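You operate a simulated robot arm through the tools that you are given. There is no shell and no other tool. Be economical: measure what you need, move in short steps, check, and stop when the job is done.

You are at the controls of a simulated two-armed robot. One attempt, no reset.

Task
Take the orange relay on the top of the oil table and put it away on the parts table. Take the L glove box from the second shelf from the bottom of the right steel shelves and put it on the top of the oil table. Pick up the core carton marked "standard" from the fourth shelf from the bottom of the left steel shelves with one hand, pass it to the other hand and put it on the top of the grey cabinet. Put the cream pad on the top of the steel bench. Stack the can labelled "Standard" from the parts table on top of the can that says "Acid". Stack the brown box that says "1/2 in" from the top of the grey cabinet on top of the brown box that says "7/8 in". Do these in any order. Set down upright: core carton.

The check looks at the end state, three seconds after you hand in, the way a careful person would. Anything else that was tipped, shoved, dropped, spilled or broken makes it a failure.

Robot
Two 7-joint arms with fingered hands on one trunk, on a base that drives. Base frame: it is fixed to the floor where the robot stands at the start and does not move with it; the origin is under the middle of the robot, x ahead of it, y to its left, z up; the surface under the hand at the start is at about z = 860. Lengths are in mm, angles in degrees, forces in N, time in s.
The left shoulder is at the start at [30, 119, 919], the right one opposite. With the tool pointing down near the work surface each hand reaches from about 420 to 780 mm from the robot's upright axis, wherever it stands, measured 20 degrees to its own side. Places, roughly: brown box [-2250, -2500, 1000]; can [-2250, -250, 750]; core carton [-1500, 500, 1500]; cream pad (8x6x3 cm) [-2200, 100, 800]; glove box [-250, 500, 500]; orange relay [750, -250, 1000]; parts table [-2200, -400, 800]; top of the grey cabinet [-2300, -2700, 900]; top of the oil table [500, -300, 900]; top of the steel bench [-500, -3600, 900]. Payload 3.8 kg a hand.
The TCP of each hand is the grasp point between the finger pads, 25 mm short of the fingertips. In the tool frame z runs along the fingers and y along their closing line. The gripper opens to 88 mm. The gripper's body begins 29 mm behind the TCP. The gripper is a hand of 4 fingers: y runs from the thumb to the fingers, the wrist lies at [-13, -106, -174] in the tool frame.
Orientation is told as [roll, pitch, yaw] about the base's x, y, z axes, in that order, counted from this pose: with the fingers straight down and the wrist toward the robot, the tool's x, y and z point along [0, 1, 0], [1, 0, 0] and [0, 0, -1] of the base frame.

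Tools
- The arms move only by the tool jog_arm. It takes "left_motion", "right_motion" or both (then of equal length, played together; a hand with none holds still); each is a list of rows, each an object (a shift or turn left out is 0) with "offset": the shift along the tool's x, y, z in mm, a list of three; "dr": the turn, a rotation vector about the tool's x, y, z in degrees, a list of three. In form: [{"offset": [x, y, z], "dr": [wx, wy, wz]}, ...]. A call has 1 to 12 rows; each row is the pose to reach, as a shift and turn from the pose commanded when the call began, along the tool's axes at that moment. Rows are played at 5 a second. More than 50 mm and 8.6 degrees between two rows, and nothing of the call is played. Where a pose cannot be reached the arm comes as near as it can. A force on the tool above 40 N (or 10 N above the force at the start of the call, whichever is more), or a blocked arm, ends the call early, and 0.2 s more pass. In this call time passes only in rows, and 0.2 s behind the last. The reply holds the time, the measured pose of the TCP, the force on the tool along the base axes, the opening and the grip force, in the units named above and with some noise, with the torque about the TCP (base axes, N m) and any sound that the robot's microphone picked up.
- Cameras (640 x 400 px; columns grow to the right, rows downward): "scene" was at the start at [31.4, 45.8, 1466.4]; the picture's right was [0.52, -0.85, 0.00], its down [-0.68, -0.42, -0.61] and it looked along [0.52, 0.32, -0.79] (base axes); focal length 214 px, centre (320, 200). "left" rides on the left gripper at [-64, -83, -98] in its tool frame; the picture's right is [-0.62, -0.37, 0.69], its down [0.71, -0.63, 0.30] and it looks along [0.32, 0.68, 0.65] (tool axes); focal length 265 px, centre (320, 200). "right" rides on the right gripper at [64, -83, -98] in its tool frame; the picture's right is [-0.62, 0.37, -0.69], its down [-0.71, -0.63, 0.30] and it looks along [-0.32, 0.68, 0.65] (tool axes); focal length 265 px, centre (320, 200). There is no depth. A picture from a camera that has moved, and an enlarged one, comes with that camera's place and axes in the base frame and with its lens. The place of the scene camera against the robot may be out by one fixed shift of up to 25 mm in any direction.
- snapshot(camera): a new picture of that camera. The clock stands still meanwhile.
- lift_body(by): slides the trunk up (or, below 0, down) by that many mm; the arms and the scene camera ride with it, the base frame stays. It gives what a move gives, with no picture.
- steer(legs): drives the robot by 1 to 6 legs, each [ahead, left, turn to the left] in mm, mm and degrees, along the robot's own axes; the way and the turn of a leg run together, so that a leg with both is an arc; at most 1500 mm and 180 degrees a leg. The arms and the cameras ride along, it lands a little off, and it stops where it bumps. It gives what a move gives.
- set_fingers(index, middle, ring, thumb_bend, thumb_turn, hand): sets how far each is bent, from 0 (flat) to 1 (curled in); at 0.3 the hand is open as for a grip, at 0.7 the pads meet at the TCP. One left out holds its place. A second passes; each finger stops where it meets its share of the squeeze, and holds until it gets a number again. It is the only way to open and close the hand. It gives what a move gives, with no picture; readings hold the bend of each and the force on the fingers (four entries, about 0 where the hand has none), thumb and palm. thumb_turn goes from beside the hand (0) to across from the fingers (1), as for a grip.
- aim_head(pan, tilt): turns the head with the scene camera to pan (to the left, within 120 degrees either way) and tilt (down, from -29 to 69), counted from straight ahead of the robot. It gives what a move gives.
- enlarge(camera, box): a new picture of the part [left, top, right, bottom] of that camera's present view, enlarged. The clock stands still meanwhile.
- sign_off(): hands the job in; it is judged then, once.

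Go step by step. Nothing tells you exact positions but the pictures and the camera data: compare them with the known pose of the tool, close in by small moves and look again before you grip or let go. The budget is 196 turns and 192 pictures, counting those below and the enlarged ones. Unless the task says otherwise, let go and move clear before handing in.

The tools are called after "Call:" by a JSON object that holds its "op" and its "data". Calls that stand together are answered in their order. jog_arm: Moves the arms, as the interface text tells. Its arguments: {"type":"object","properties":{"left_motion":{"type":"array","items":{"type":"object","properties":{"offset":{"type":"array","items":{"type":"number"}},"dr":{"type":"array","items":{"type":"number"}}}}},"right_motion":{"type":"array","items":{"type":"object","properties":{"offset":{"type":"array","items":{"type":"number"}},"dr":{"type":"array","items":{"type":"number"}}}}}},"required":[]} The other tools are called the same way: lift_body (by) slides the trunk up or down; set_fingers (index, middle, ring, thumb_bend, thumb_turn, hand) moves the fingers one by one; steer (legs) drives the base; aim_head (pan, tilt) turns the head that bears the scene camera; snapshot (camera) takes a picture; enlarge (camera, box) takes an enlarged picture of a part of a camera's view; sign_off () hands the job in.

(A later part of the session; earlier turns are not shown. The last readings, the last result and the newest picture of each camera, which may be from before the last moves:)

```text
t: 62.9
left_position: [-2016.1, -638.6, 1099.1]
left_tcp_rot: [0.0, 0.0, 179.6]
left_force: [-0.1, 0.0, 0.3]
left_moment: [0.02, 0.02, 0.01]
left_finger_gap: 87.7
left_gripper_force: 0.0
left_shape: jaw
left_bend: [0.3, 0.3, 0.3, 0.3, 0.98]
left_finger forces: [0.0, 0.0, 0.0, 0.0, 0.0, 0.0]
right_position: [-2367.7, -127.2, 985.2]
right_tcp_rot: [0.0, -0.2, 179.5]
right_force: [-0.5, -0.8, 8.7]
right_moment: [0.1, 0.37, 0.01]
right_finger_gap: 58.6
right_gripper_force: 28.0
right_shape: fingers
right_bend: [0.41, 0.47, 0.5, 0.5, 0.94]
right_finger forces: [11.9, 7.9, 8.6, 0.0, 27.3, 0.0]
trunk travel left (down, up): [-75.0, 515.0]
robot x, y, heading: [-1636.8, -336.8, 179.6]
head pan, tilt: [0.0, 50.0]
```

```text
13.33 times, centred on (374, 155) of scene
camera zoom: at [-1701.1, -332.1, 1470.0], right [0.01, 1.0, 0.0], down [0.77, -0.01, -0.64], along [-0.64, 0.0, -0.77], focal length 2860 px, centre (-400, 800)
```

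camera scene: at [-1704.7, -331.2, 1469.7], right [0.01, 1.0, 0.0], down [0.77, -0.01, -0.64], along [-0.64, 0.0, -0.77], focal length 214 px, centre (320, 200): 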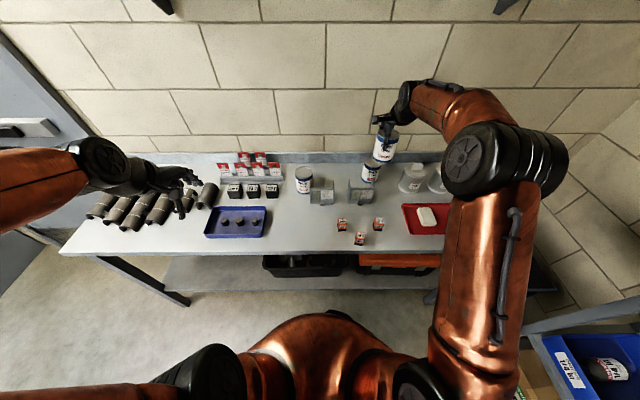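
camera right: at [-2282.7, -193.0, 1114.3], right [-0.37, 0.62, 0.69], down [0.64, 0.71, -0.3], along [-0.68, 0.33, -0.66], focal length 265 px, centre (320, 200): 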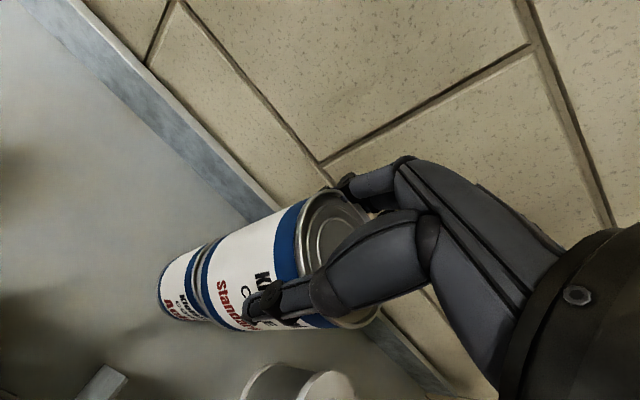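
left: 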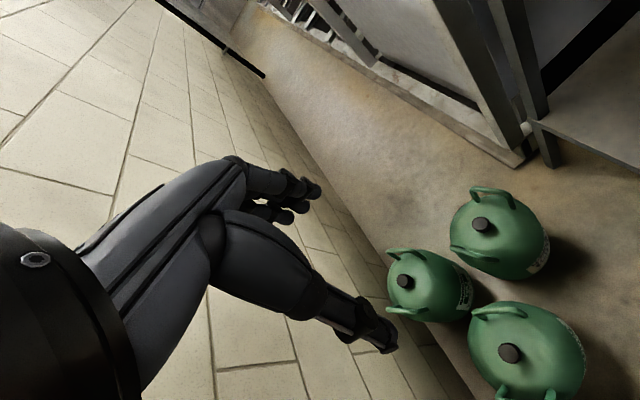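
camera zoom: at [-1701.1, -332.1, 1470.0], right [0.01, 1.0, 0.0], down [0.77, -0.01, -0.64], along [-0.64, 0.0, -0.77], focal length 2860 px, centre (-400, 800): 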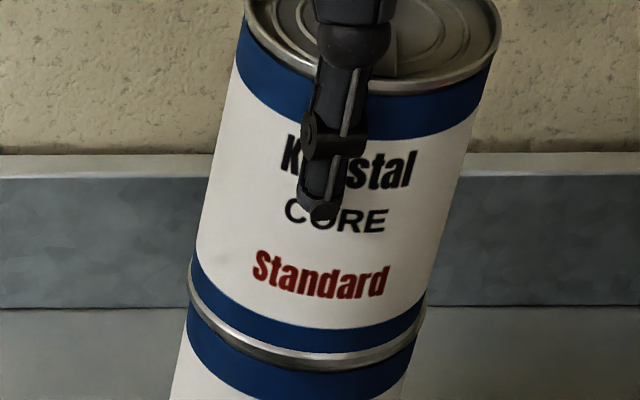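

Seated. Relieve the load slightly and release evenly.

Call:
{"op": "jog_arm", "data": {"right_motion": [{"offset": [0, 0, -1.5]}]}}

Call:
{"op": "set_fingers", "data": {"hand": "right", "index": 0.33, "middle": 0.36, "ring": 0.36, "thumb_bend": 0.37}}

Call:
{"op": "snapshot", "data": {"camera": "right"}}

```text
t: 63.3
left_position: [-2016.5, -637.5, 1098.0]
left_tcp_rot: [0.0, 0.0, 179.6]
left_force: [0.2, 0.0, -0.2]
left_moment: [-0.03, -0.03, -0.01]
left_finger_gap: 87.4
left_gripper_force: 0.1
left_shape: jaw
left_bend: [0.3, 0.3, 0.3, 0.3, 0.98]
left_finger forces: [0.1, 0.0, 0.0, 0.1, 0.0, 0.0]
right_position: [-2369.1, -127.0, 985.8]
right_tcp_rot: [0.0, -0.1, 179.6]
right_force: [-0.7, -2.2, 9.0]
right_moment: [0.07, 0.4, 0.08]
right_finger_gap: 58.6
right_gripper_force: 28.2
right_shape: fingers
right_bend: [0.41, 0.47, 0.5, 0.5, 0.94]
right_finger forces: [12.2, 8.1, 8.7, 0.0, 27.4, 0.0]
trunk travel left (down, up): [-75.0, 515.0]
robot x, y, heading: [-1634.0, -336.9, 179.6]
head pan, tilt: [0.0, 50.0]
```

```text
t: 64.3
left_position: [-2016.9, -638.2, 1099.1]
left_tcp_rot: [0.0, 0.0, 179.6]
left_force: [0.2, 0.5, -0.2]
left_moment: [-0.04, 0.03, 0.02]
left_finger_gap: 87.6
left_gripper_force: 0.1
left_shape: jaw
left_bend: [0.3, 0.3, 0.3, 0.3, 0.98]
left_finger forces: [0.0, 0.1, 0.0, 0.0, 0.0, 0.0]
right_position: [-2369.4, -127.0, 983.2]
right_tcp_rot: [0.0, 0.1, 179.6]
right_force: [0.9, -1.5, 0.3]
right_moment: [0.0, -0.02, -0.01]
right_finger_gap: 77.0
right_gripper_force: 1.4
right_shape: fingers
right_bend: [0.33, 0.36, 0.36, 0.36, 0.97]
right_finger forces: [0.8, 0.0, 0.1, 0.1, 2.2, 0.1]
trunk travel left (down, up): [-75.0, 515.0]
robot x, y, heading: [-1634.2, -337.7, 179.5]
head pan, tilt: [0.0, 50.0]
```

```text
132 pictures are left
camera right: at [-2286.0, -192.4, 1082.3], right [-0.37, 0.62, 0.69], down [0.64, 0.71, -0.3], along [-0.68, 0.33, -0.66], focal length 265 px, centre (320, 200)
```

right: 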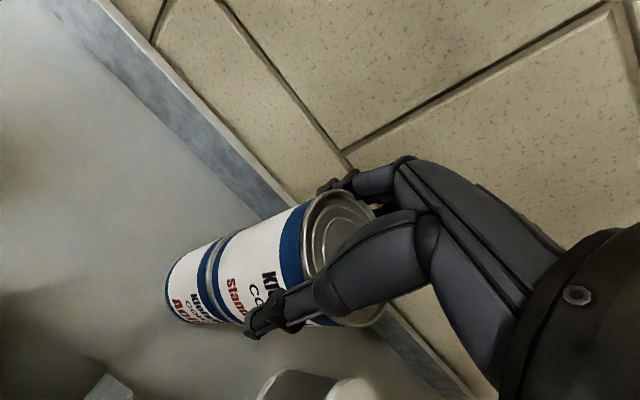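

Call:
{"op": "set_fingers", "data": {"hand": "right", "index": 0.22, "middle": 0.22, "ring": 0.22, "thumb_bend": 0.2}}

Call:
{"op": "jog_arm", "data": {"right_motion": [{"offset": [0, -1, -15]}, {"offset": [0, -1, -40]}, {"offset": [0, -1, -80]}, {"offset": [0, -20, -120]}]}}

Call:
{"op": "snapshot", "data": {"camera": "right"}}

Call:
{"op": "enlarge", "data": {"camera": "scene", "box": [330, 110, 426, 170]}}

```text
t: 65.3
left_position: [-2016.1, -637.9, 1098.8]
left_tcp_rot: [0.0, 0.0, 179.5]
left_force: [0.3, 0.6, -0.3]
left_moment: [0.02, -0.03, -0.02]
left_finger_gap: 87.7
left_gripper_force: 0.1
left_shape: jaw
left_bend: [0.3, 0.3, 0.3, 0.3, 0.98]
left_finger forces: [0.1, 0.0, 0.0, 0.0, 0.0, 0.0]
right_position: [-2369.0, -126.3, 983.9]
right_tcp_rot: [0.0, 0.2, 179.6]
right_force: [0.3, 1.1, -1.0]
right_moment: [-0.04, 0.0, 0.01]
right_finger_gap: 100.7
right_gripper_force: 0.0
right_shape: fingers
right_bend: [0.22, 0.22, 0.22, 0.2, 0.97]
right_finger forces: [0.1, 0.0, 0.0, 0.0, 0.0, 0.0]
trunk travel left (down, up): [-75.0, 515.0]
robot x, y, heading: [-1632.8, -338.8, 179.4]
head pan, tilt: [0.0, 50.0]
```

```text
t: 66.3
left_position: [-2015.7, -638.3, 1098.3]
left_tcp_rot: [0.0, 0.0, 179.6]
left_force: [1.0, -0.2, 0.8]
left_moment: [0.01, 0.01, 0.02]
left_finger_gap: 87.7
left_gripper_force: 0.1
left_shape: jaw
left_bend: [0.3, 0.3, 0.3, 0.3, 0.98]
left_finger forces: [0.1, 0.0, 0.0, 0.0, 0.0, 0.1]
right_position: [-2347.2, -128.6, 1103.9]
right_tcp_rot: [0.0, 0.1, 179.6]
right_force: [0.4, 0.5, -0.3]
right_moment: [0.03, 0.0, 0.0]
right_finger_gap: 100.6
right_gripper_force: 0.0
right_shape: fingers
right_bend: [0.22, 0.22, 0.22, 0.2, 0.97]
right_finger forces: [0.1, 0.0, 0.0, 0.0, 0.0, 0.1]
right hand out of reach, approached as far as the arm can: row 3
trunk travel left (down, up): [-75.0, 515.0]
robot x, y, heading: [-1632.1, -337.0, 179.7]
head pan, tilt: [0.0, 50.0]
```

```text
131 pictures are left
camera right: at [-2265.5, -194.5, 1202.7], right [-0.36, 0.62, 0.69], down [0.64, 0.71, -0.3], along [-0.68, 0.33, -0.65], focal length 265 px, centre (320, 200)
```

right: 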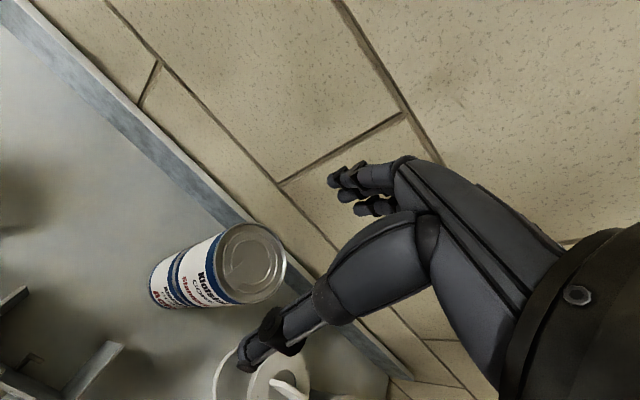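

```text
6.67 times, centred on (378, 140) of scene
camera zoom: at [-1701.2, -331.5, 1469.9], right [0.01, 1.0, 0.0], down [0.77, -0.01, -0.64], along [-0.64, 0.0, -0.77], focal length 1430 px, centre (-67, 600)
```

zoom: 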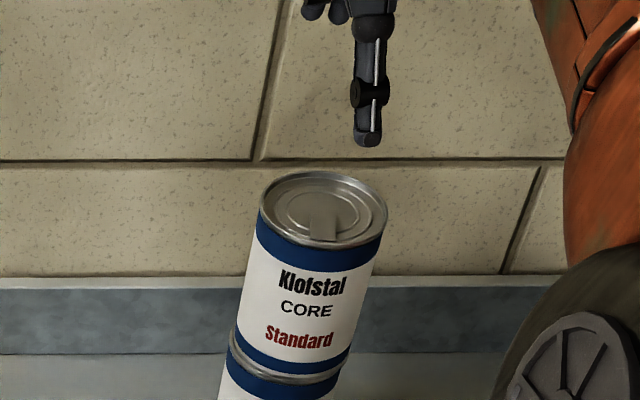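

Cans are stacked neatly. Next the cream pad in the red tray at about (-2169,59): back up and shift right so the right hand is above it.

Call:
{"op": "steer", "data": {"legs": [[-130, 0, 0], [0, -185, 0]]}}

Call:
{"op": "snapshot", "data": {"camera": "right"}}

Call:
{"op": "snapshot", "data": {"camera": "scene"}}

```text
t: 68.7
left_position: [-1890.3, -449.4, 1099.0]
left_tcp_rot: [0.2, 0.1, 179.6]
left_force: [0.5, 0.3, 0.5]
left_moment: [-0.01, -0.02, 0.0]
left_finger_gap: 87.8
left_gripper_force: 0.1
left_shape: jaw
left_bend: [0.3, 0.3, 0.3, 0.3, 0.98]
left_finger forces: [0.1, 0.0, 0.0, 0.1, 0.1, 0.0]
right_position: [-2222.0, 60.1, 1103.0]
right_tcp_rot: [0.1, 0.0, 179.5]
right_force: [-1.5, -0.2, -0.2]
right_moment: [-0.02, 0.01, -0.01]
right_finger_gap: 101.1
right_gripper_force: 0.2
right_shape: fingers
right_bend: [0.22, 0.22, 0.22, 0.2, 0.97]
right_finger forces: [0.1, 0.0, 0.1, 0.1, 0.0, 0.0]
trunk travel left (down, up): [-75.0, 515.0]
robot x, y, heading: [-1503.8, -149.7, 179.4]
head pan, tilt: [0.0, 50.0]
```

```text
129 pictures are left
camera right: at [-2138.8, -6.3, 1201.7], right [-0.36, 0.62, 0.69], down [0.64, 0.71, -0.3], along [-0.68, 0.33, -0.65], focal length 265 px, centre (320, 200)
```

right: 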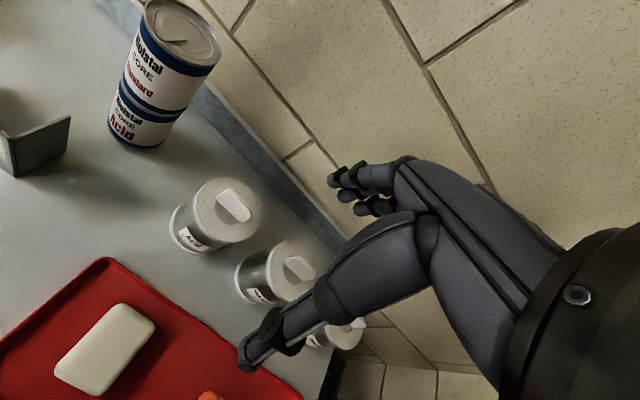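

```text
128 pictures are left
camera scene: at [-1574.8, -143.7, 1469.9], right [0.01, 1.0, 0.0], down [0.77, -0.01, -0.64], along [-0.64, 0.0, -0.77], focal length 214 px, centre (320, 200)
```

scene: 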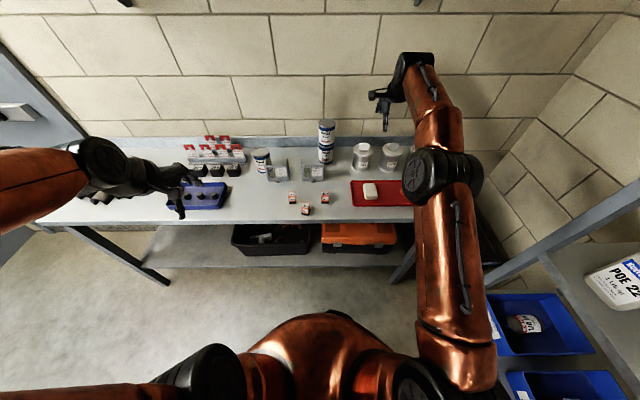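

The pad lies with its long side pointing away from me, so I'll turn the hand 90° to grip its 60 mm width, rotating while moving above it.

Call:
{"op": "jog_arm", "data": {"right_motion": [{"offset": [0, -10, 0], "dr": [0, 0, -8]}, {"offset": [0, -20, 0], "dr": [0, 0, -16]}, {"offset": [0, -30, 0], "dr": [0, 0, -24]}, {"offset": [2, -40, 0], "dr": [0, 0, -32]}, {"offset": [4, -50, 0], "dr": [0, 0, -40]}, {"offset": [5, -60, 0], "dr": [0, 0, -48]}, {"offset": [6, -72, 10], "dr": [0, 0, -56]}, {"offset": [6, -72, 20], "dr": [0, 0, -64]}, {"offset": [6, -72, 40], "dr": [0, 0, -72]}, {"offset": [6, -72, 60], "dr": [0, 0, -80]}, {"offset": [6, -72, 80], "dr": [0, 0, -88]}]}}

Call:
{"op": "snapshot", "data": {"camera": "right"}}

Call:
{"op": "snapshot", "data": {"camera": "scene"}}

```text
t: 71.1
left_position: [-1888.8, -450.2, 1098.7]
left_tcp_rot: [0.1, 0.0, 179.5]
left_force: [-0.5, -0.8, 0.4]
left_moment: [-0.01, -0.01, 0.02]
left_finger_gap: 87.6
left_gripper_force: 0.1
left_shape: jaw
left_bend: [0.3, 0.3, 0.3, 0.3, 0.98]
left_finger forces: [0.0, 0.0, 0.0, 0.1, 0.0, 0.0]
right_position: [-2113.8, 56.1, 1015.8]
right_tcp_rot: [0.0, -0.1, -92.4]
right_force: [0.1, -0.7, -0.4]
right_moment: [0.02, -0.01, 0.0]
right_finger_gap: 101.2
right_gripper_force: 0.0
right_shape: fingers
right_bend: [0.22, 0.22, 0.22, 0.2, 0.97]
right_finger forces: [0.0, 0.0, 0.0, 0.0, 0.0, 0.0]
right hand out of reach, approached as far as the arm can: row 9, 10, 11
trunk travel left (down, up): [-75.0, 515.0]
robot x, y, heading: [-1504.1, -150.3, 179.3]
head pan, tilt: [0.0, 50.0]
```

```text
127 pictures are left
camera right: at [-2044.6, 135.4, 1114.4], right [-0.63, -0.34, 0.69], down [-0.69, 0.66, -0.31], along [-0.35, -0.67, -0.65], focal length 265 px, centre (320, 200)
```

right: 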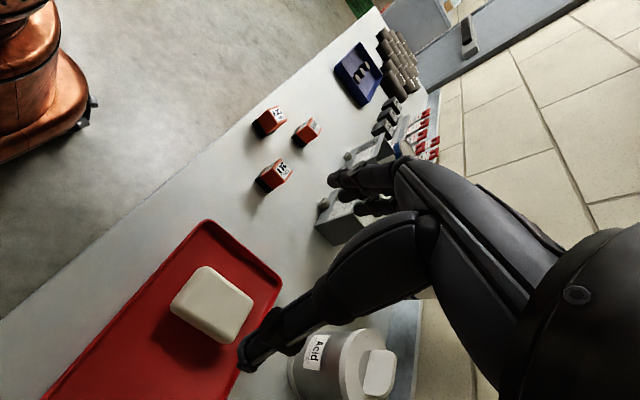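

```text
126 pictures are left
camera scene: at [-1573.8, -143.5, 1469.9], right [0.01, 1.0, 0.0], down [0.77, -0.01, -0.64], along [-0.64, 0.0, -0.77], focal length 214 px, centre (320, 200)
```

scene: 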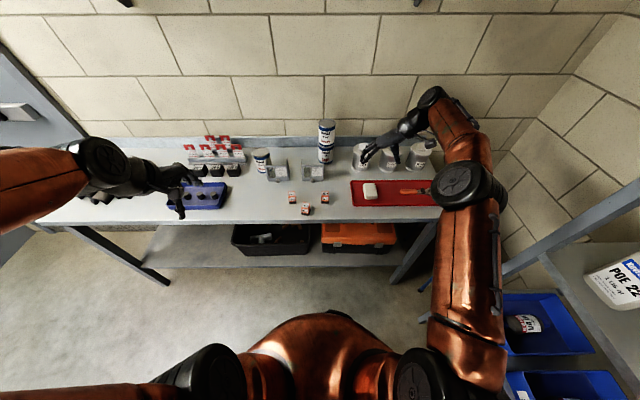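

Partly out of reach in this orientation; pad centre ≈ (-2145,60), square to axes. I'll draw the hand in, move the base closer, then re-check.

Call:
{"op": "jog_arm", "data": {"right_motion": [{"offset": [45, 0, -10]}, {"offset": [85, 0, -20]}]}}

Call:
{"op": "steer", "data": {"legs": [[90, -50, 0]]}}

Call:
{"op": "snapshot", "data": {"camera": "right"}}

```text
t: 71.7
left_position: [-1890.1, -451.1, 1098.6]
left_tcp_rot: [0.0, 0.0, 179.5]
left_force: [0.0, -0.9, -0.1]
left_moment: [0.01, 0.0, 0.01]
left_finger_gap: 87.8
left_gripper_force: 0.0
left_shape: jaw
left_bend: [0.3, 0.3, 0.3, 0.3, 0.98]
left_finger forces: [0.0, 0.1, 0.0, 0.0, 0.0, 0.0]
right_position: [-2028.8, 51.7, 1035.9]
right_tcp_rot: [0.1, 0.0, -92.5]
right_force: [-0.1, 0.0, 0.2]
right_moment: [0.02, 0.02, -0.01]
right_finger_gap: 101.3
right_gripper_force: 0.0
right_shape: fingers
right_bend: [0.22, 0.22, 0.22, 0.2, 0.97]
right_finger forces: [0.0, 0.0, 0.0, 0.0, 0.0, 0.1]
trunk travel left (down, up): [-75.0, 515.0]
robot x, y, heading: [-1503.6, -152.4, 179.4]
head pan, tilt: [0.0, 50.0]
```

```text
t: 72.9
left_position: [-1979.9, -399.9, 1098.2]
left_tcp_rot: [-0.1, 0.2, 179.5]
left_force: [0.1, 0.1, -0.6]
left_moment: [-0.02, -0.02, -0.01]
left_finger_gap: 87.7
left_gripper_force: 0.0
left_shape: jaw
left_bend: [0.3, 0.3, 0.3, 0.3, 0.98]
left_finger forces: [0.0, 0.0, 0.1, 0.0, 0.0, 0.0]
right_position: [-2118.0, 103.6, 1034.7]
right_tcp_rot: [0.2, 0.0, -92.5]
right_force: [-0.6, 0.0, 0.5]
right_moment: [0.01, -0.04, 0.0]
right_finger_gap: 101.0
right_gripper_force: 0.0
right_shape: fingers
right_bend: [0.22, 0.22, 0.22, 0.2, 0.97]
right_finger forces: [0.0, 0.1, 0.0, 0.0, 0.1, 0.0]
trunk travel left (down, up): [-75.0, 515.0]
robot x, y, heading: [-1594.4, -98.8, 179.4]
head pan, tilt: [0.0, 50.0]
```

```text
125 pictures are left
camera right: at [-2050.9, 183.7, 1134.3], right [-0.64, -0.34, 0.69], down [-0.69, 0.66, -0.31], along [-0.35, -0.67, -0.65], focal length 265 px, centre (320, 200)
```

right: 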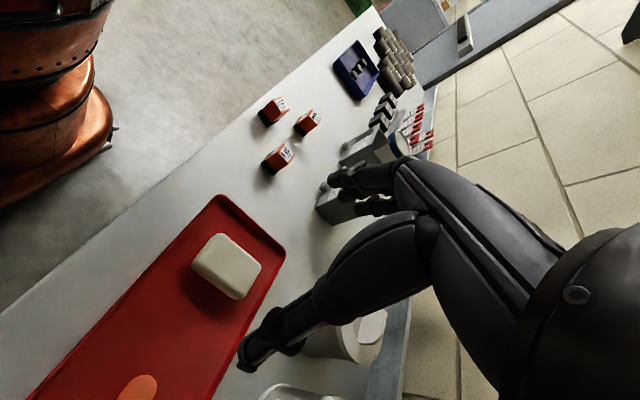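

Call:
{"op": "jog_arm", "data": {"right_motion": [{"offset": [-12, 25, 30]}, {"offset": [-23, 44, 70]}, {"offset": [-23, 44, 110]}, {"offset": [-23, 44, 150]}]}}

Call:
{"op": "snapshot", "data": {"camera": "right"}}

Call:
{"op": "enlarge", "data": {"camera": "scene", "box": [320, 140, 448, 220]}}

```text
t: 73.9
left_position: [-1978.1, -399.5, 1098.8]
left_tcp_rot: [0.2, 0.1, 179.5]
left_force: [-0.2, -0.3, 0.0]
left_moment: [-0.02, 0.02, -0.02]
left_finger_gap: 87.4
left_gripper_force: 0.2
left_shape: jaw
left_bend: [0.3, 0.3, 0.3, 0.3, 0.98]
left_finger forces: [0.0, 0.1, 0.1, 0.0, 0.0, 0.0]
right_position: [-2139.3, 60.1, 885.7]
right_tcp_rot: [0.0, -0.1, -92.5]
right_force: [0.0, -0.2, 0.0]
right_moment: [-0.01, 0.0, 0.02]
right_finger_gap: 101.1
right_gripper_force: 0.0
right_shape: fingers
right_bend: [0.22, 0.22, 0.22, 0.2, 0.97]
right_finger forces: [0.1, 0.0, 0.0, 0.0, 0.1, 0.0]
trunk travel left (down, up): [-75.0, 515.0]
robot x, y, heading: [-1592.8, -101.1, 179.6]
head pan, tilt: [0.0, 50.0]
```

```text
124 pictures are left
camera right: at [-2071.3, 139.9, 984.8], right [-0.64, -0.34, 0.69], down [-0.69, 0.66, -0.31], along [-0.35, -0.67, -0.65], focal length 265 px, centre (320, 200)
```

right: 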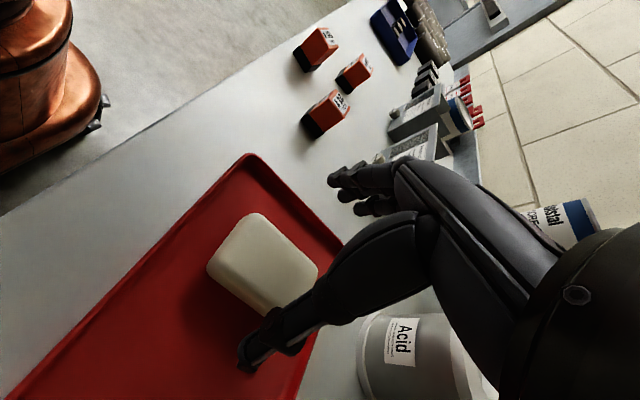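

```text
5.00 times, centred on (384, 180) of scene
camera zoom: at [-1663.9, -94.0, 1469.8], right [0.01, 1.0, 0.0], down [0.77, -0.01, -0.64], along [-0.64, 0.01, -0.77], focal length 1072 px, centre (0, 300)
```

zoom: 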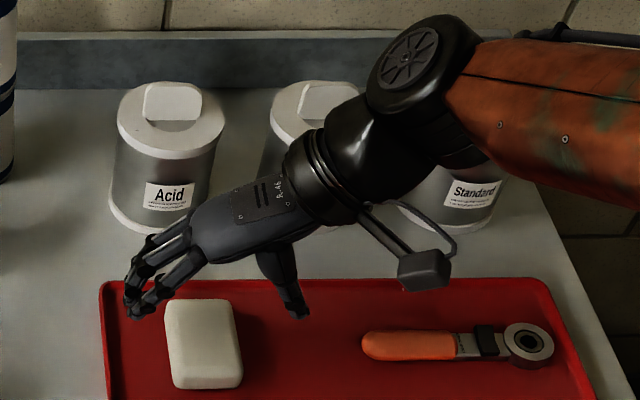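

Call:
{"op": "jog_arm", "data": {"right_motion": [{"offset": [0, -2, 25]}, {"offset": [0, -2, 42]}, {"offset": [0, -2, 50]}]}}

Call:
{"op": "snapshot", "data": {"camera": "right"}}

Call:
{"op": "enlarge", "data": {"camera": "scene", "box": [320, 140, 448, 220]}}

```text
t: 74.7
left_position: [-1978.8, -399.5, 1098.0]
left_tcp_rot: [-0.1, 0.0, 179.5]
left_force: [1.1, 0.2, -0.4]
left_moment: [-0.04, -0.01, -0.01]
left_finger_gap: 87.9
left_gripper_force: 0.1
left_shape: jaw
left_bend: [0.3, 0.3, 0.3, 0.3, 0.98]
left_finger forces: [0.0, 0.0, 0.1, 0.1, 0.0, 0.0]
right_position: [-2140.9, 62.6, 835.8]
right_tcp_rot: [0.1, 0.0, -92.6]
right_force: [0.4, 0.2, -0.2]
right_moment: [0.0, -0.04, 0.01]
right_finger_gap: 101.2
right_gripper_force: 0.0
right_shape: fingers
right_bend: [0.22, 0.22, 0.22, 0.2, 0.97]
right_finger forces: [0.0, 0.0, 0.1, 0.0, 0.0, 0.0]
trunk travel left (down, up): [-75.0, 515.0]
robot x, y, heading: [-1595.6, -101.1, 179.2]
head pan, tilt: [0.0, 50.0]
```

```text
122 pictures are left
camera right: at [-2073.3, 142.1, 935.3], right [-0.64, -0.34, 0.69], down [-0.69, 0.66, -0.31], along [-0.35, -0.67, -0.65], focal length 265 px, centre (320, 200)
```

right: 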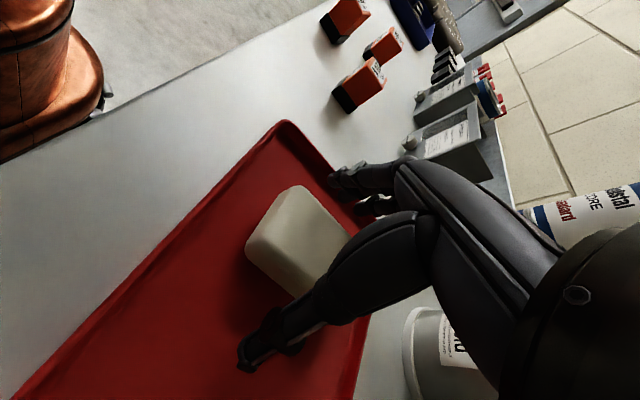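

```text
5.00 times, centred on (384, 180) of scene
camera zoom: at [-1663.7, -94.0, 1469.9], right [0.01, 1.0, 0.0], down [0.77, -0.01, -0.64], along [-0.64, 0.01, -0.77], focal length 1072 px, centre (0, 300)
```

zoom: 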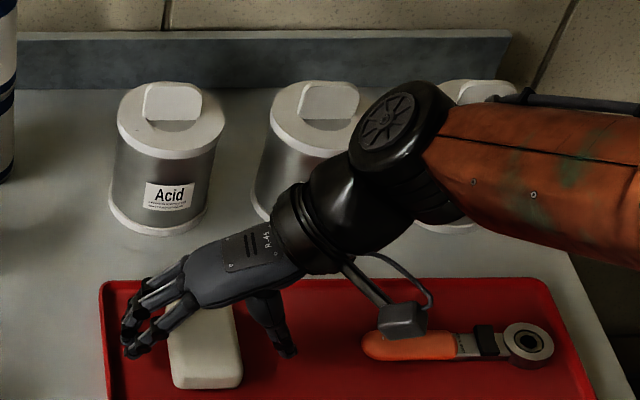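

Call:
{"op": "set_fingers", "data": {"hand": "right", "index": 0.65, "middle": 0.65, "ring": 0.65, "thumb_bend": 0.62}}

Call:
{"op": "snapshot", "data": {"camera": "right"}}

```text
t: 75.7
left_position: [-1977.8, -400.8, 1098.6]
left_tcp_rot: [0.1, 0.1, 179.6]
left_force: [-0.2, -0.6, 0.2]
left_moment: [-0.03, 0.02, 0.02]
left_finger_gap: 87.4
left_gripper_force: 0.0
left_shape: jaw
left_bend: [0.3, 0.3, 0.3, 0.3, 0.98]
left_finger forces: [0.1, 0.1, 0.1, 0.0, 0.0, 0.0]
right_position: [-2141.4, 62.1, 837.0]
right_tcp_rot: [0.1, 0.0, -92.6]
right_force: [0.0, -1.1, 0.8]
right_moment: [0.01, 0.02, 0.02]
right_finger_gap: 45.7
right_gripper_force: 16.5
right_shape: fingers
right_bend: [0.54, 0.58, 0.58, 0.46, 0.94]
right_finger forces: [6.4, 5.9, 4.7, 0.0, 17.2, 0.0]
trunk travel left (down, up): [-75.0, 515.0]
robot x, y, heading: [-1593.2, -99.2, 179.3]
head pan, tilt: [0.0, 50.0]
```

```text
120 pictures are left
camera right: at [-2073.2, 141.9, 935.8], right [-0.64, -0.34, 0.69], down [-0.69, 0.66, -0.3], along [-0.35, -0.67, -0.65], focal length 265 px, centre (320, 200)
```

right: 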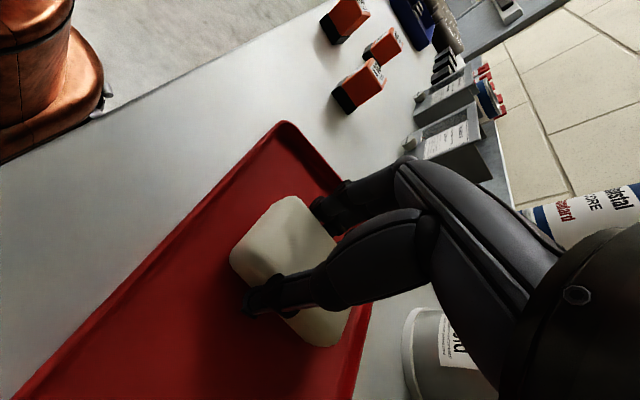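

Gripped well across the pad. Lift straight up and check.

Call:
{"op": "jog_arm", "data": {"right_motion": [{"offset": [0, 0, -30]}, {"offset": [0, 0, -75]}, {"offset": [0, 0, -120]}, {"offset": [0, 0, -165]}, {"offset": [20, 0, -210]}]}}

Call:
{"op": "snapshot", "data": {"camera": "right"}}

Call:
{"op": "snapshot", "data": {"camera": "scene"}}

```text
t: 76.9
left_position: [-1977.2, -399.6, 1098.2]
left_tcp_rot: [0.0, -0.1, 179.6]
left_force: [0.3, 0.0, 0.2]
left_moment: [0.0, 0.01, 0.0]
left_finger_gap: 87.4
left_gripper_force: 0.1
left_shape: jaw
left_bend: [0.3, 0.3, 0.3, 0.3, 0.98]
left_finger forces: [0.1, 0.1, 0.0, 0.1, 0.1, 0.0]
right_position: [-2124.3, 61.7, 1048.2]
right_tcp_rot: [0.1, -0.1, -92.4]
right_force: [1.7, 0.2, 0.0]
right_moment: [0.01, 0.02, 0.0]
right_finger_gap: 45.6
right_gripper_force: 17.3
right_shape: fingers
right_bend: [0.55, 0.58, 0.58, 0.46, 0.94]
right_finger forces: [6.4, 5.6, 4.6, 0.0, 17.3, 0.1]
trunk travel left (down, up): [-75.0, 515.0]
robot x, y, heading: [-1592.9, -101.0, 179.5]
head pan, tilt: [0.0, 50.0]
```

```text
119 pictures are left
camera right: at [-2055.2, 141.5, 1147.4], right [-0.64, -0.34, 0.69], down [-0.69, 0.66, -0.3], along [-0.35, -0.67, -0.65], focal length 265 px, centre (320, 200)
```

right: 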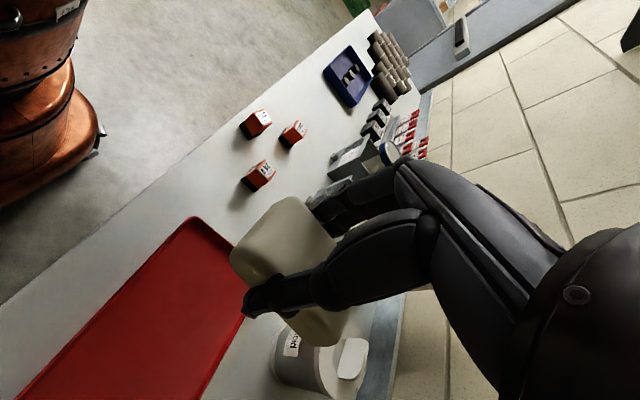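

```text
118 pictures are left
camera scene: at [-1662.1, -94.3, 1469.9], right [0.01, 1.0, 0.0], down [0.77, -0.01, -0.64], along [-0.64, 0.01, -0.77], focal length 214 px, centre (320, 200)
```

scene: 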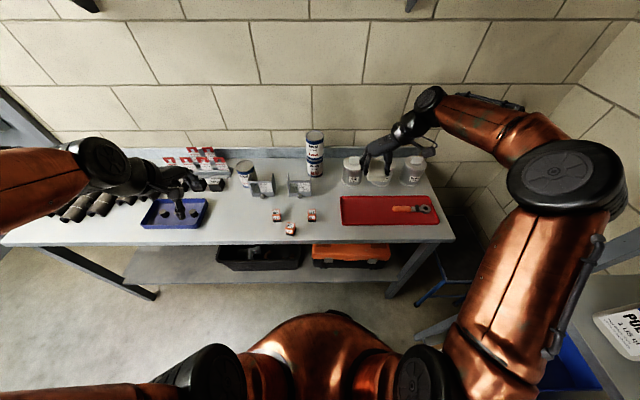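

Pad is held. The right elbow is near the shelves, so I'll shift left first, back out, turn and drive toward the steel bench.

Call:
{"op": "steer", "data": {"legs": [[0, 400, 0], [-500, 0, 0], [0, 0, 90], [1400, 300, 0]]}}

Call:
{"op": "aim_head", "data": {"pan": 0, "tilt": 25}}

Call:
{"op": "snapshot", "data": {"camera": "scene"}}

```text
t: 92.4
left_position: [-507.1, -2283.2, 1098.4]
left_tcp_rot: [0.1, 0.0, -89.6]
left_force: [0.2, -0.3, -0.4]
left_moment: [0.01, 0.0, 0.02]
left_finger_gap: 87.7
left_gripper_force: 0.1
left_shape: jaw
left_bend: [0.3, 0.3, 0.3, 0.3, 0.98]
left_finger forces: [0.0, 0.0, 0.0, 0.0, 0.0, 0.0]
right_position: [-967.9, -2435.0, 1047.9]
right_tcp_rot: [0.1, 0.0, -1.7]
right_force: [-0.2, 0.0, -0.3]
right_moment: [0.03, -0.03, -0.02]
right_finger_gap: 45.7
right_gripper_force: 16.9
right_shape: fingers
right_bend: [0.55, 0.58, 0.58, 0.46, 0.94]
right_finger forces: [6.3, 5.6, 4.6, 0.0, 17.3, 0.0]
trunk travel left (down, up): [-75.0, 515.0]
robot x, y, heading: [-808.2, -1900.7, -89.5]
head pan, tilt: [0.0, 50.0]
```

```text
t: 93.3
left_position: [-507.0, -2282.4, 1098.0]
left_tcp_rot: [-0.1, 0.1, -89.6]
left_force: [-0.1, 0.2, 0.4]
left_moment: [-0.02, 0.03, -0.02]
left_finger_gap: 87.4
left_gripper_force: 0.0
left_shape: jaw
left_bend: [0.3, 0.3, 0.3, 0.3, 0.98]
left_finger forces: [0.0, 0.0, 0.0, 0.1, 0.0, 0.0]
right_position: [-968.0, -2434.1, 1048.7]
right_tcp_rot: [0.1, 0.0, -1.7]
right_force: [1.2, -0.4, -0.4]
right_moment: [0.01, 0.05, 0.05]
right_finger_gap: 45.6
right_gripper_force: 16.6
right_shape: fingers
right_bend: [0.55, 0.58, 0.58, 0.46, 0.94]
right_finger forces: [6.3, 5.6, 4.5, 0.1, 17.4, 0.0]
trunk travel left (down, up): [-75.0, 515.0]
robot x, y, heading: [-811.0, -1899.3, -89.4]
head pan, tilt: [0.0, 25.0]
```

```text
117 pictures are left
camera scene: at [-824.3, -1967.9, 1507.3], right [-1.0, -0.01, 0.0], down [0.0, 0.42, -0.91], along [0.01, -0.91, -0.42], focal length 214 px, centre (320, 200)
```

scene: 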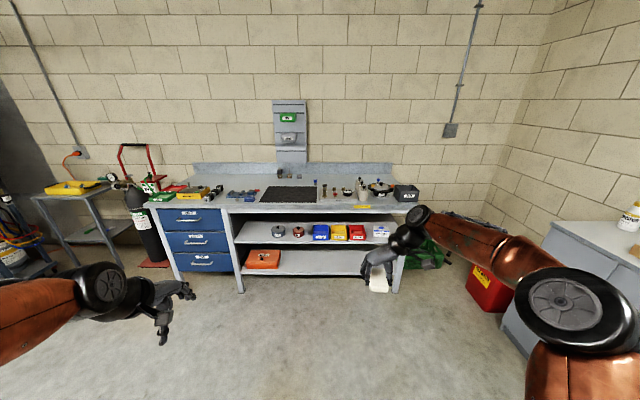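

Call:
{"op": "enlarge", "data": {"camera": "scene", "box": [150, 140, 310, 240]}}

Call:
{"op": "enlarge", "data": {"camera": "scene", "box": [280, 140, 440, 240]}}

```text
4.00 times, centred on (230, 190) of scene
camera zoom: at [-824.3, -1967.9, 1507.3], right [-1.0, -0.01, 0.0], down [0.0, 0.42, -0.91], along [0.01, -0.91, -0.42], focal length 858 px, centre (680, 240)
```

zoom: 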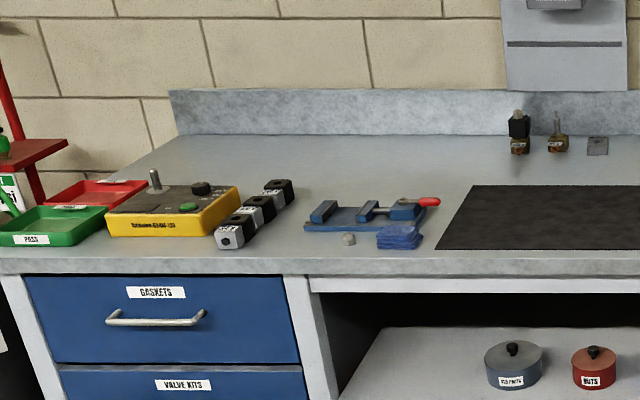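

```text
4.00 times, centred on (360, 190) of scene
camera zoom: at [-824.3, -1967.9, 1507.3], right [-1.0, -0.01, 0.0], down [0.0, 0.42, -0.91], along [0.01, -0.91, -0.42], focal length 858 px, centre (160, 240)
```

zoom: 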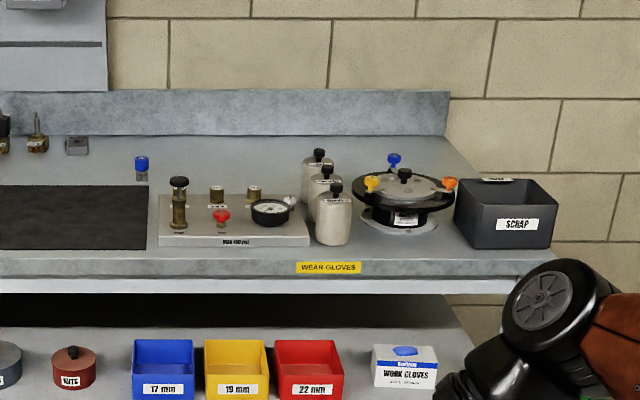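

The bench's bare metal area at back-left (≈(-170,-3620)) is free. I'll rotate the hand back to its usual orientation for reach and drive nearer.

Call:
{"op": "jog_arm", "data": {"right_motion": [{"dr": [0, 0, 8]}, {"dr": [0, 0, 16]}, {"dr": [0, 0, 24]}, {"dr": [0, 0, 32]}, {"dr": [0, 0, 40]}, {"dr": [0, 0, 48]}, {"dr": [0, 0, 56]}, {"dr": [0, 0, 64]}, {"dr": [0, 0, 72]}, {"dr": [0, 0, 80]}, {"dr": [0, 0, 88]}]}}

Call:
{"op": "jog_arm", "data": {"right_motion": [{"offset": [-20, 30, 0]}, {"offset": [-40, 60, -20]}, {"offset": [-55, 90, -40]}]}}

Call:
{"op": "steer", "data": {"legs": [[700, 850, 0]]}}

Call:
{"op": "aim_head", "data": {"pan": 0, "tilt": 35}}

Call:
{"op": "snapshot", "data": {"camera": "scene"}}

```text
t: 95.7
left_position: [-507.0, -2283.3, 1098.6]
left_tcp_rot: [0.0, 0.0, -89.6]
left_force: [-0.4, -0.1, 0.8]
left_moment: [0.01, 0.0, -0.02]
left_finger_gap: 87.7
left_gripper_force: 0.1
left_shape: jaw
left_bend: [0.3, 0.3, 0.3, 0.3, 0.98]
left_finger forces: [0.0, 0.0, 0.1, 0.1, 0.1, 0.0]
right_position: [-968.5, -2435.0, 1046.3]
right_tcp_rot: [-0.2, 0.0, -89.7]
right_force: [-0.7, 0.5, -0.4]
right_moment: [-0.02, -0.04, 0.01]
right_finger_gap: 45.4
right_gripper_force: 16.8
right_shape: fingers
right_bend: [0.55, 0.58, 0.58, 0.46, 0.94]
right_finger forces: [6.4, 5.5, 4.5, 0.1, 17.3, 0.0]
trunk travel left (down, up): [-75.0, 515.0]
robot x, y, heading: [-812.5, -1901.7, -89.6]
head pan, tilt: [0.0, 25.0]
```

```text
t: 96.5
left_position: [-507.6, -2284.6, 1098.0]
left_tcp_rot: [0.0, 0.1, -89.7]
left_force: [0.0, 0.2, 0.5]
left_moment: [0.0, 0.02, 0.01]
left_finger_gap: 87.4
left_gripper_force: 0.1
left_shape: jaw
left_bend: [0.3, 0.3, 0.3, 0.3, 0.98]
left_finger forces: [0.0, 0.1, 0.1, 0.0, 0.0, 0.0]
right_position: [-1022.8, -2525.1, 1085.4]
right_tcp_rot: [-0.1, 0.2, -89.7]
right_force: [0.6, 0.1, -0.3]
right_moment: [0.0, 0.01, 0.01]
right_finger_gap: 45.5
right_gripper_force: 16.4
right_shape: fingers
right_bend: [0.55, 0.58, 0.58, 0.46, 0.94]
right_finger forces: [6.4, 5.5, 4.5, 0.1, 17.2, 0.1]
trunk travel left (down, up): [-75.0, 515.0]
robot x, y, heading: [-809.9, -1900.7, -89.7]
head pan, tilt: [0.0, 25.0]
```

```text
t: 102.1
left_position: [336.0, -2985.2, 1097.9]
left_tcp_rot: [0.0, -0.1, -89.9]
left_force: [-0.7, -0.1, 0.2]
left_moment: [-0.05, 0.05, 0.0]
left_finger_gap: 87.6
left_gripper_force: 0.0
left_shape: jaw
left_bend: [0.3, 0.3, 0.3, 0.3, 0.98]
left_finger forces: [0.0, 0.0, 0.0, 0.0, 0.0, 0.0]
right_position: [-178.4, -3226.2, 1087.3]
right_tcp_rot: [0.0, 0.1, -89.8]
right_force: [0.2, 0.0, 0.0]
right_moment: [-0.02, 0.0, -0.01]
right_finger_gap: 45.6
right_gripper_force: 16.9
right_shape: fingers
right_bend: [0.55, 0.58, 0.58, 0.46, 0.94]
right_finger forces: [6.4, 5.4, 4.5, 0.1, 17.3, 0.0]
trunk travel left (down, up): [-75.0, 515.0]
robot x, y, heading: [34.0, -2599.6, -90.0]
head pan, tilt: [0.0, 25.0]
```

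```text
t: 102.8
left_position: [336.6, -2984.2, 1098.1]
left_tcp_rot: [0.0, 0.1, -89.8]
left_force: [-0.3, -0.3, 0.2]
left_moment: [0.02, -0.02, 0.01]
left_finger_gap: 87.7
left_gripper_force: 0.0
left_shape: jaw
left_bend: [0.3, 0.3, 0.3, 0.3, 0.98]
left_finger forces: [0.1, 0.0, 0.1, 0.0, 0.0, 0.0]
right_position: [-178.4, -3225.6, 1087.2]
right_tcp_rot: [0.0, 0.0, -89.8]
right_force: [-0.3, 0.3, -0.7]
right_moment: [-0.02, -0.02, 0.03]
right_finger_gap: 45.6
right_gripper_force: 16.7
right_shape: fingers
right_bend: [0.55, 0.58, 0.58, 0.46, 0.94]
right_finger forces: [6.4, 5.5, 4.5, 0.0, 17.3, 0.0]
trunk travel left (down, up): [-75.0, 515.0]
robot x, y, heading: [35.7, -2603.4, -89.7]
head pan, tilt: [0.0, 35.0]
```

```text
114 pictures are left
camera scene: at [21.0, -2665.5, 1491.7], right [-1.0, 0.0, 0.0], down [0.0, 0.57, -0.82], along [0.0, -0.82, -0.57], focal length 214 px, centre (320, 200)
```

scene: 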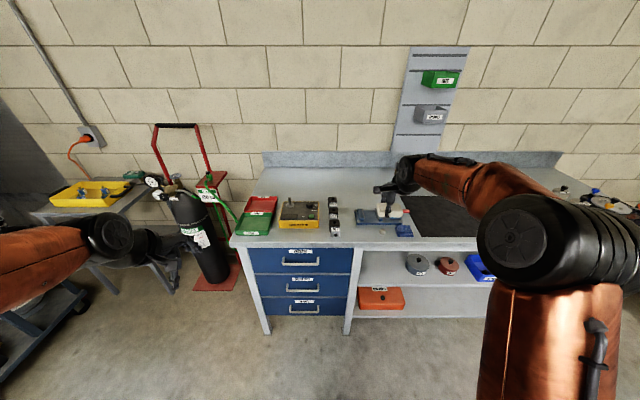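

Call:
{"op": "steer", "data": {"legs": [[340, -35, 0]]}}

Call:
{"op": "aim_head", "data": {"pan": -10, "tilt": 45}}

Call:
{"op": "snapshot", "data": {"camera": "scene"}}

Call:
{"op": "snapshot", "data": {"camera": "right"}}

```text
t: 105.1
left_position: [301.2, -3330.6, 1097.6]
left_tcp_rot: [0.1, 0.1, -90.1]
left_force: [0.5, 0.2, -0.7]
left_moment: [0.02, 0.03, 0.01]
left_finger_gap: 87.6
left_gripper_force: 0.2
left_shape: jaw
left_bend: [0.3, 0.3, 0.3, 0.3, 0.98]
left_finger forces: [0.0, 0.0, 0.1, 0.1, 0.0, 0.1]
right_position: [-214.1, -3569.4, 1086.5]
right_tcp_rot: [0.0, 0.2, -90.0]
right_force: [-0.5, -0.1, -0.6]
right_moment: [0.01, -0.02, 0.0]
right_finger_gap: 45.6
right_gripper_force: 17.2
right_shape: fingers
right_bend: [0.55, 0.58, 0.58, 0.46, 0.94]
right_finger forces: [6.3, 5.6, 4.5, 0.0, 17.3, 0.0]
trunk travel left (down, up): [-75.0, 515.0]
robot x, y, heading: [-1.8, -2948.6, -89.8]
head pan, tilt: [0.0, 35.0]
```

```text
t: 105.8
left_position: [301.5, -3328.8, 1098.3]
left_tcp_rot: [0.0, 0.0, -90.1]
left_force: [0.4, -0.5, 0.2]
left_moment: [0.02, -0.03, 0.01]
left_finger_gap: 87.6
left_gripper_force: 0.1
left_shape: jaw
left_bend: [0.3, 0.3, 0.3, 0.3, 0.98]
left_finger forces: [0.0, 0.1, 0.0, 0.0, 0.0, 0.1]
right_position: [-215.1, -3568.0, 1086.4]
right_tcp_rot: [0.0, 0.1, -90.0]
right_force: [-0.4, 0.7, -0.4]
right_moment: [-0.01, -0.01, 0.0]
right_finger_gap: 45.8
right_gripper_force: 16.8
right_shape: fingers
right_bend: [0.55, 0.58, 0.58, 0.46, 0.94]
right_finger forces: [6.3, 5.6, 4.5, 0.0, 17.4, 0.0]
trunk travel left (down, up): [-75.0, 515.0]
robot x, y, heading: [-2.3, -2946.3, -90.1]
head pan, tilt: [-10.0, 45.0]
```

```text
113 pictures are left
camera scene: at [-27.3, -3001.3, 1476.8], right [-0.98, 0.17, 0.0], down [0.12, 0.7, -0.71], along [-0.12, -0.7, -0.71], focal length 214 px, centre (320, 200)
```

scene: 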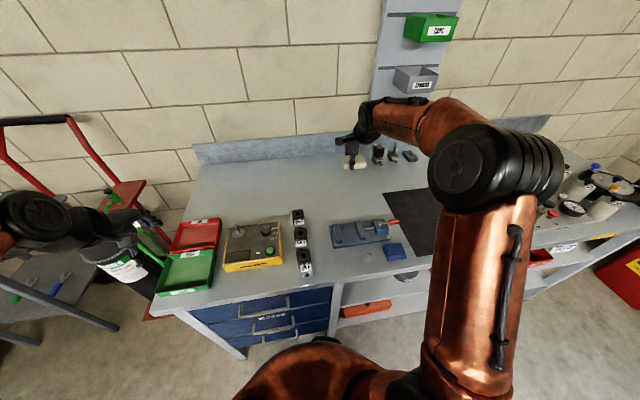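

```text
112 pictures are left
camera right: at [-150.5, -3486.3, 1185.9], right [-0.62, -0.37, 0.69], down [-0.71, 0.63, -0.3], along [-0.32, -0.68, -0.65], focal length 265 px, centre (320, 200)
```

right: 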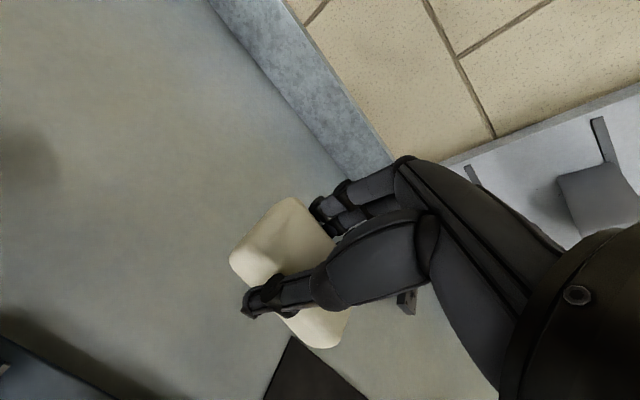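

Clear bare spot under the hand. Lower toward about 930, then feel for contact.

Call:
{"op": "jog_arm", "data": {"right_motion": [{"offset": [0, 20, 40]}, {"offset": [0, 20, 80]}, {"offset": [0, 20, 120]}, {"offset": [0, 20, 155]}]}}

Call:
{"op": "snapshot", "data": {"camera": "right"}}

Call:
{"op": "enlarge", "data": {"camera": "scene", "box": [290, 110, 418, 190]}}

```text
t: 106.8
left_position: [300.4, -3329.8, 1097.5]
left_tcp_rot: [0.0, 0.0, -90.0]
left_force: [-0.5, 0.2, 0.5]
left_moment: [0.01, -0.02, 0.02]
left_finger_gap: 87.4
left_gripper_force: 0.1
left_shape: jaw
left_bend: [0.3, 0.3, 0.3, 0.3, 0.98]
left_finger forces: [0.0, 0.0, 0.1, 0.1, 0.0, 0.1]
right_position: [-214.2, -3589.5, 933.0]
right_tcp_rot: [0.0, 0.2, -90.1]
right_force: [0.1, 0.1, -1.2]
right_moment: [0.0, 0.02, 0.0]
right_finger_gap: 46.0
right_gripper_force: 16.9
right_shape: fingers
right_bend: [0.55, 0.58, 0.58, 0.46, 0.94]
right_finger forces: [6.3, 5.5, 4.4, 0.1, 17.1, 0.1]
trunk travel left (down, up): [-75.0, 515.0]
robot x, y, heading: [3.2, -2946.7, -90.0]
head pan, tilt: [-10.0, 45.0]
```

```text
111 pictures are left
camera right: at [-149.8, -3506.8, 1031.2], right [-0.62, -0.37, 0.69], down [-0.71, 0.63, -0.3], along [-0.32, -0.68, -0.65], focal length 265 px, centre (320, 200)
```

right: 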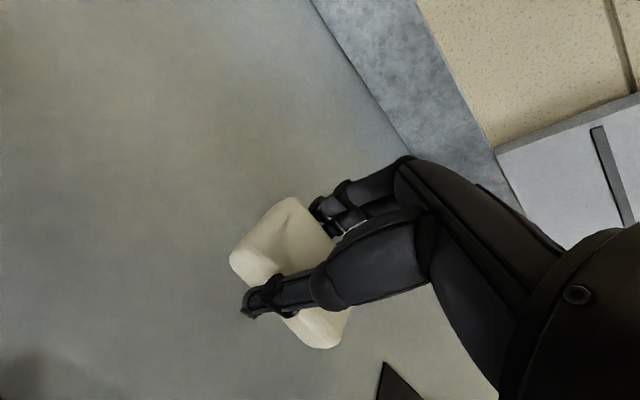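

```text
5.00 times, centred on (354, 150) of scene
camera zoom: at [-27.4, -3001.7, 1476.8], right [-0.98, 0.17, 0.0], down [0.12, 0.7, -0.71], along [-0.12, -0.7, -0.71], focal length 1072 px, centre (150, 450)
```

zoom: 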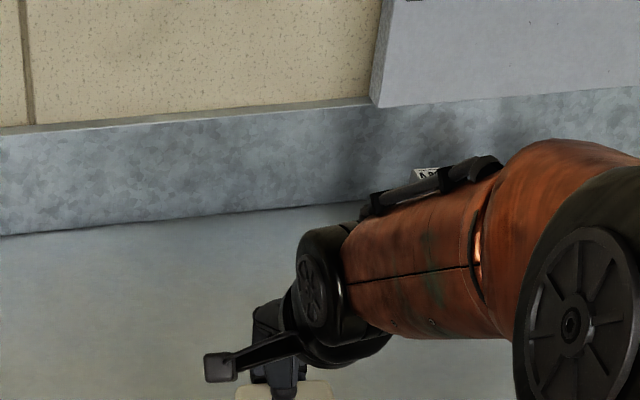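

Call:
{"op": "jog_arm", "data": {"right_motion": [{"offset": [0, 0, 18]}, {"offset": [0, 0, 31]}]}}

Call:
{"op": "snapshot", "data": {"camera": "right"}}

```text
t: 107.4
left_position: [300.5, -3330.8, 1098.7]
left_tcp_rot: [0.0, 0.0, -90.0]
left_force: [0.6, 0.6, -0.5]
left_moment: [0.02, 0.03, 0.03]
left_finger_gap: 87.5
left_gripper_force: 0.1
left_shape: jaw
left_bend: [0.3, 0.3, 0.3, 0.3, 0.98]
left_finger forces: [0.0, 0.0, 0.0, 0.0, 0.1, 0.0]
right_position: [-213.4, -3587.3, 901.5]
right_tcp_rot: [0.0, 0.1, -90.0]
right_force: [0.0, 0.0, -0.4]
right_moment: [0.04, 0.02, 0.01]
right_finger_gap: 45.5
right_gripper_force: 17.8
right_shape: fingers
right_bend: [0.55, 0.58, 0.58, 0.46, 0.94]
right_finger forces: [6.2, 5.4, 4.4, 0.1, 17.1, 0.1]
trunk travel left (down, up): [-75.0, 515.0]
robot x, y, heading: [-0.2, -2944.7, -90.0]
head pan, tilt: [-10.0, 45.0]
```

```text
109 pictures are left
camera right: at [-149.9, -3505.9, 1000.2], right [-0.62, -0.37, 0.69], down [-0.71, 0.63, -0.3], along [-0.32, -0.68, -0.65], focal length 265 px, centre (320, 200)
```

right: 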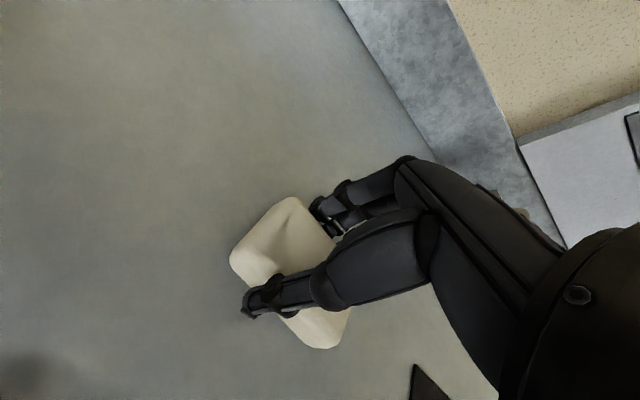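

Call:
{"op": "jog_arm", "data": {"right_motion": [{"offset": [0, 0, 2]}, {"offset": [0, 0, 4]}]}}

Call:
{"op": "jog_arm", "data": {"right_motion": [{"offset": [0, 0, 1.5]}, {"offset": [0, 0, 3]}]}}

```text
t: 108.0
left_position: [301.7, -3329.7, 1098.1]
left_tcp_rot: [0.0, 0.1, -90.0]
left_force: [-0.4, 0.2, 0.4]
left_moment: [0.03, 0.01, -0.03]
left_finger_gap: 87.5
left_gripper_force: 0.2
left_shape: jaw
left_bend: [0.3, 0.3, 0.3, 0.3, 0.98]
left_finger forces: [0.1, 0.0, 0.0, 0.0, 0.0, 0.0]
right_position: [-214.2, -3587.8, 896.4]
right_tcp_rot: [0.0, 0.1, -90.0]
right_force: [0.1, -0.4, -0.8]
right_moment: [0.0, -0.04, 0.03]
right_finger_gap: 45.4
right_gripper_force: 16.7
right_shape: fingers
right_bend: [0.55, 0.58, 0.58, 0.46, 0.94]
right_finger forces: [6.3, 5.5, 4.4, 0.0, 17.2, 0.0]
trunk travel left (down, up): [-75.0, 515.0]
robot x, y, heading: [1.9, -2946.0, -89.8]
head pan, tilt: [-10.0, 45.0]
```

```text
t: 108.6
left_position: [301.8, -3329.3, 1098.5]
left_tcp_rot: [0.0, 0.0, -89.9]
left_force: [0.2, -0.2, -0.3]
left_moment: [-0.01, 0.0, 0.0]
left_finger_gap: 87.3
left_gripper_force: 0.1
left_shape: jaw
left_bend: [0.3, 0.3, 0.3, 0.3, 0.98]
left_finger forces: [0.0, 0.1, 0.1, 0.1, 0.2, 0.1]
right_position: [-214.6, -3589.2, 894.7]
right_tcp_rot: [0.0, 0.1, -90.0]
right_force: [-0.6, 0.1, -0.5]
right_moment: [-0.05, 0.02, 0.01]
right_finger_gap: 45.4
right_gripper_force: 16.7
right_shape: fingers
right_bend: [0.55, 0.58, 0.58, 0.46, 0.94]
right_finger forces: [6.2, 5.3, 4.4, 0.1, 17.2, 0.0]
trunk travel left (down, up): [-75.0, 515.0]
robot x, y, heading: [-1.3, -2947.9, -89.6]
head pan, tilt: [-10.0, 45.0]
```

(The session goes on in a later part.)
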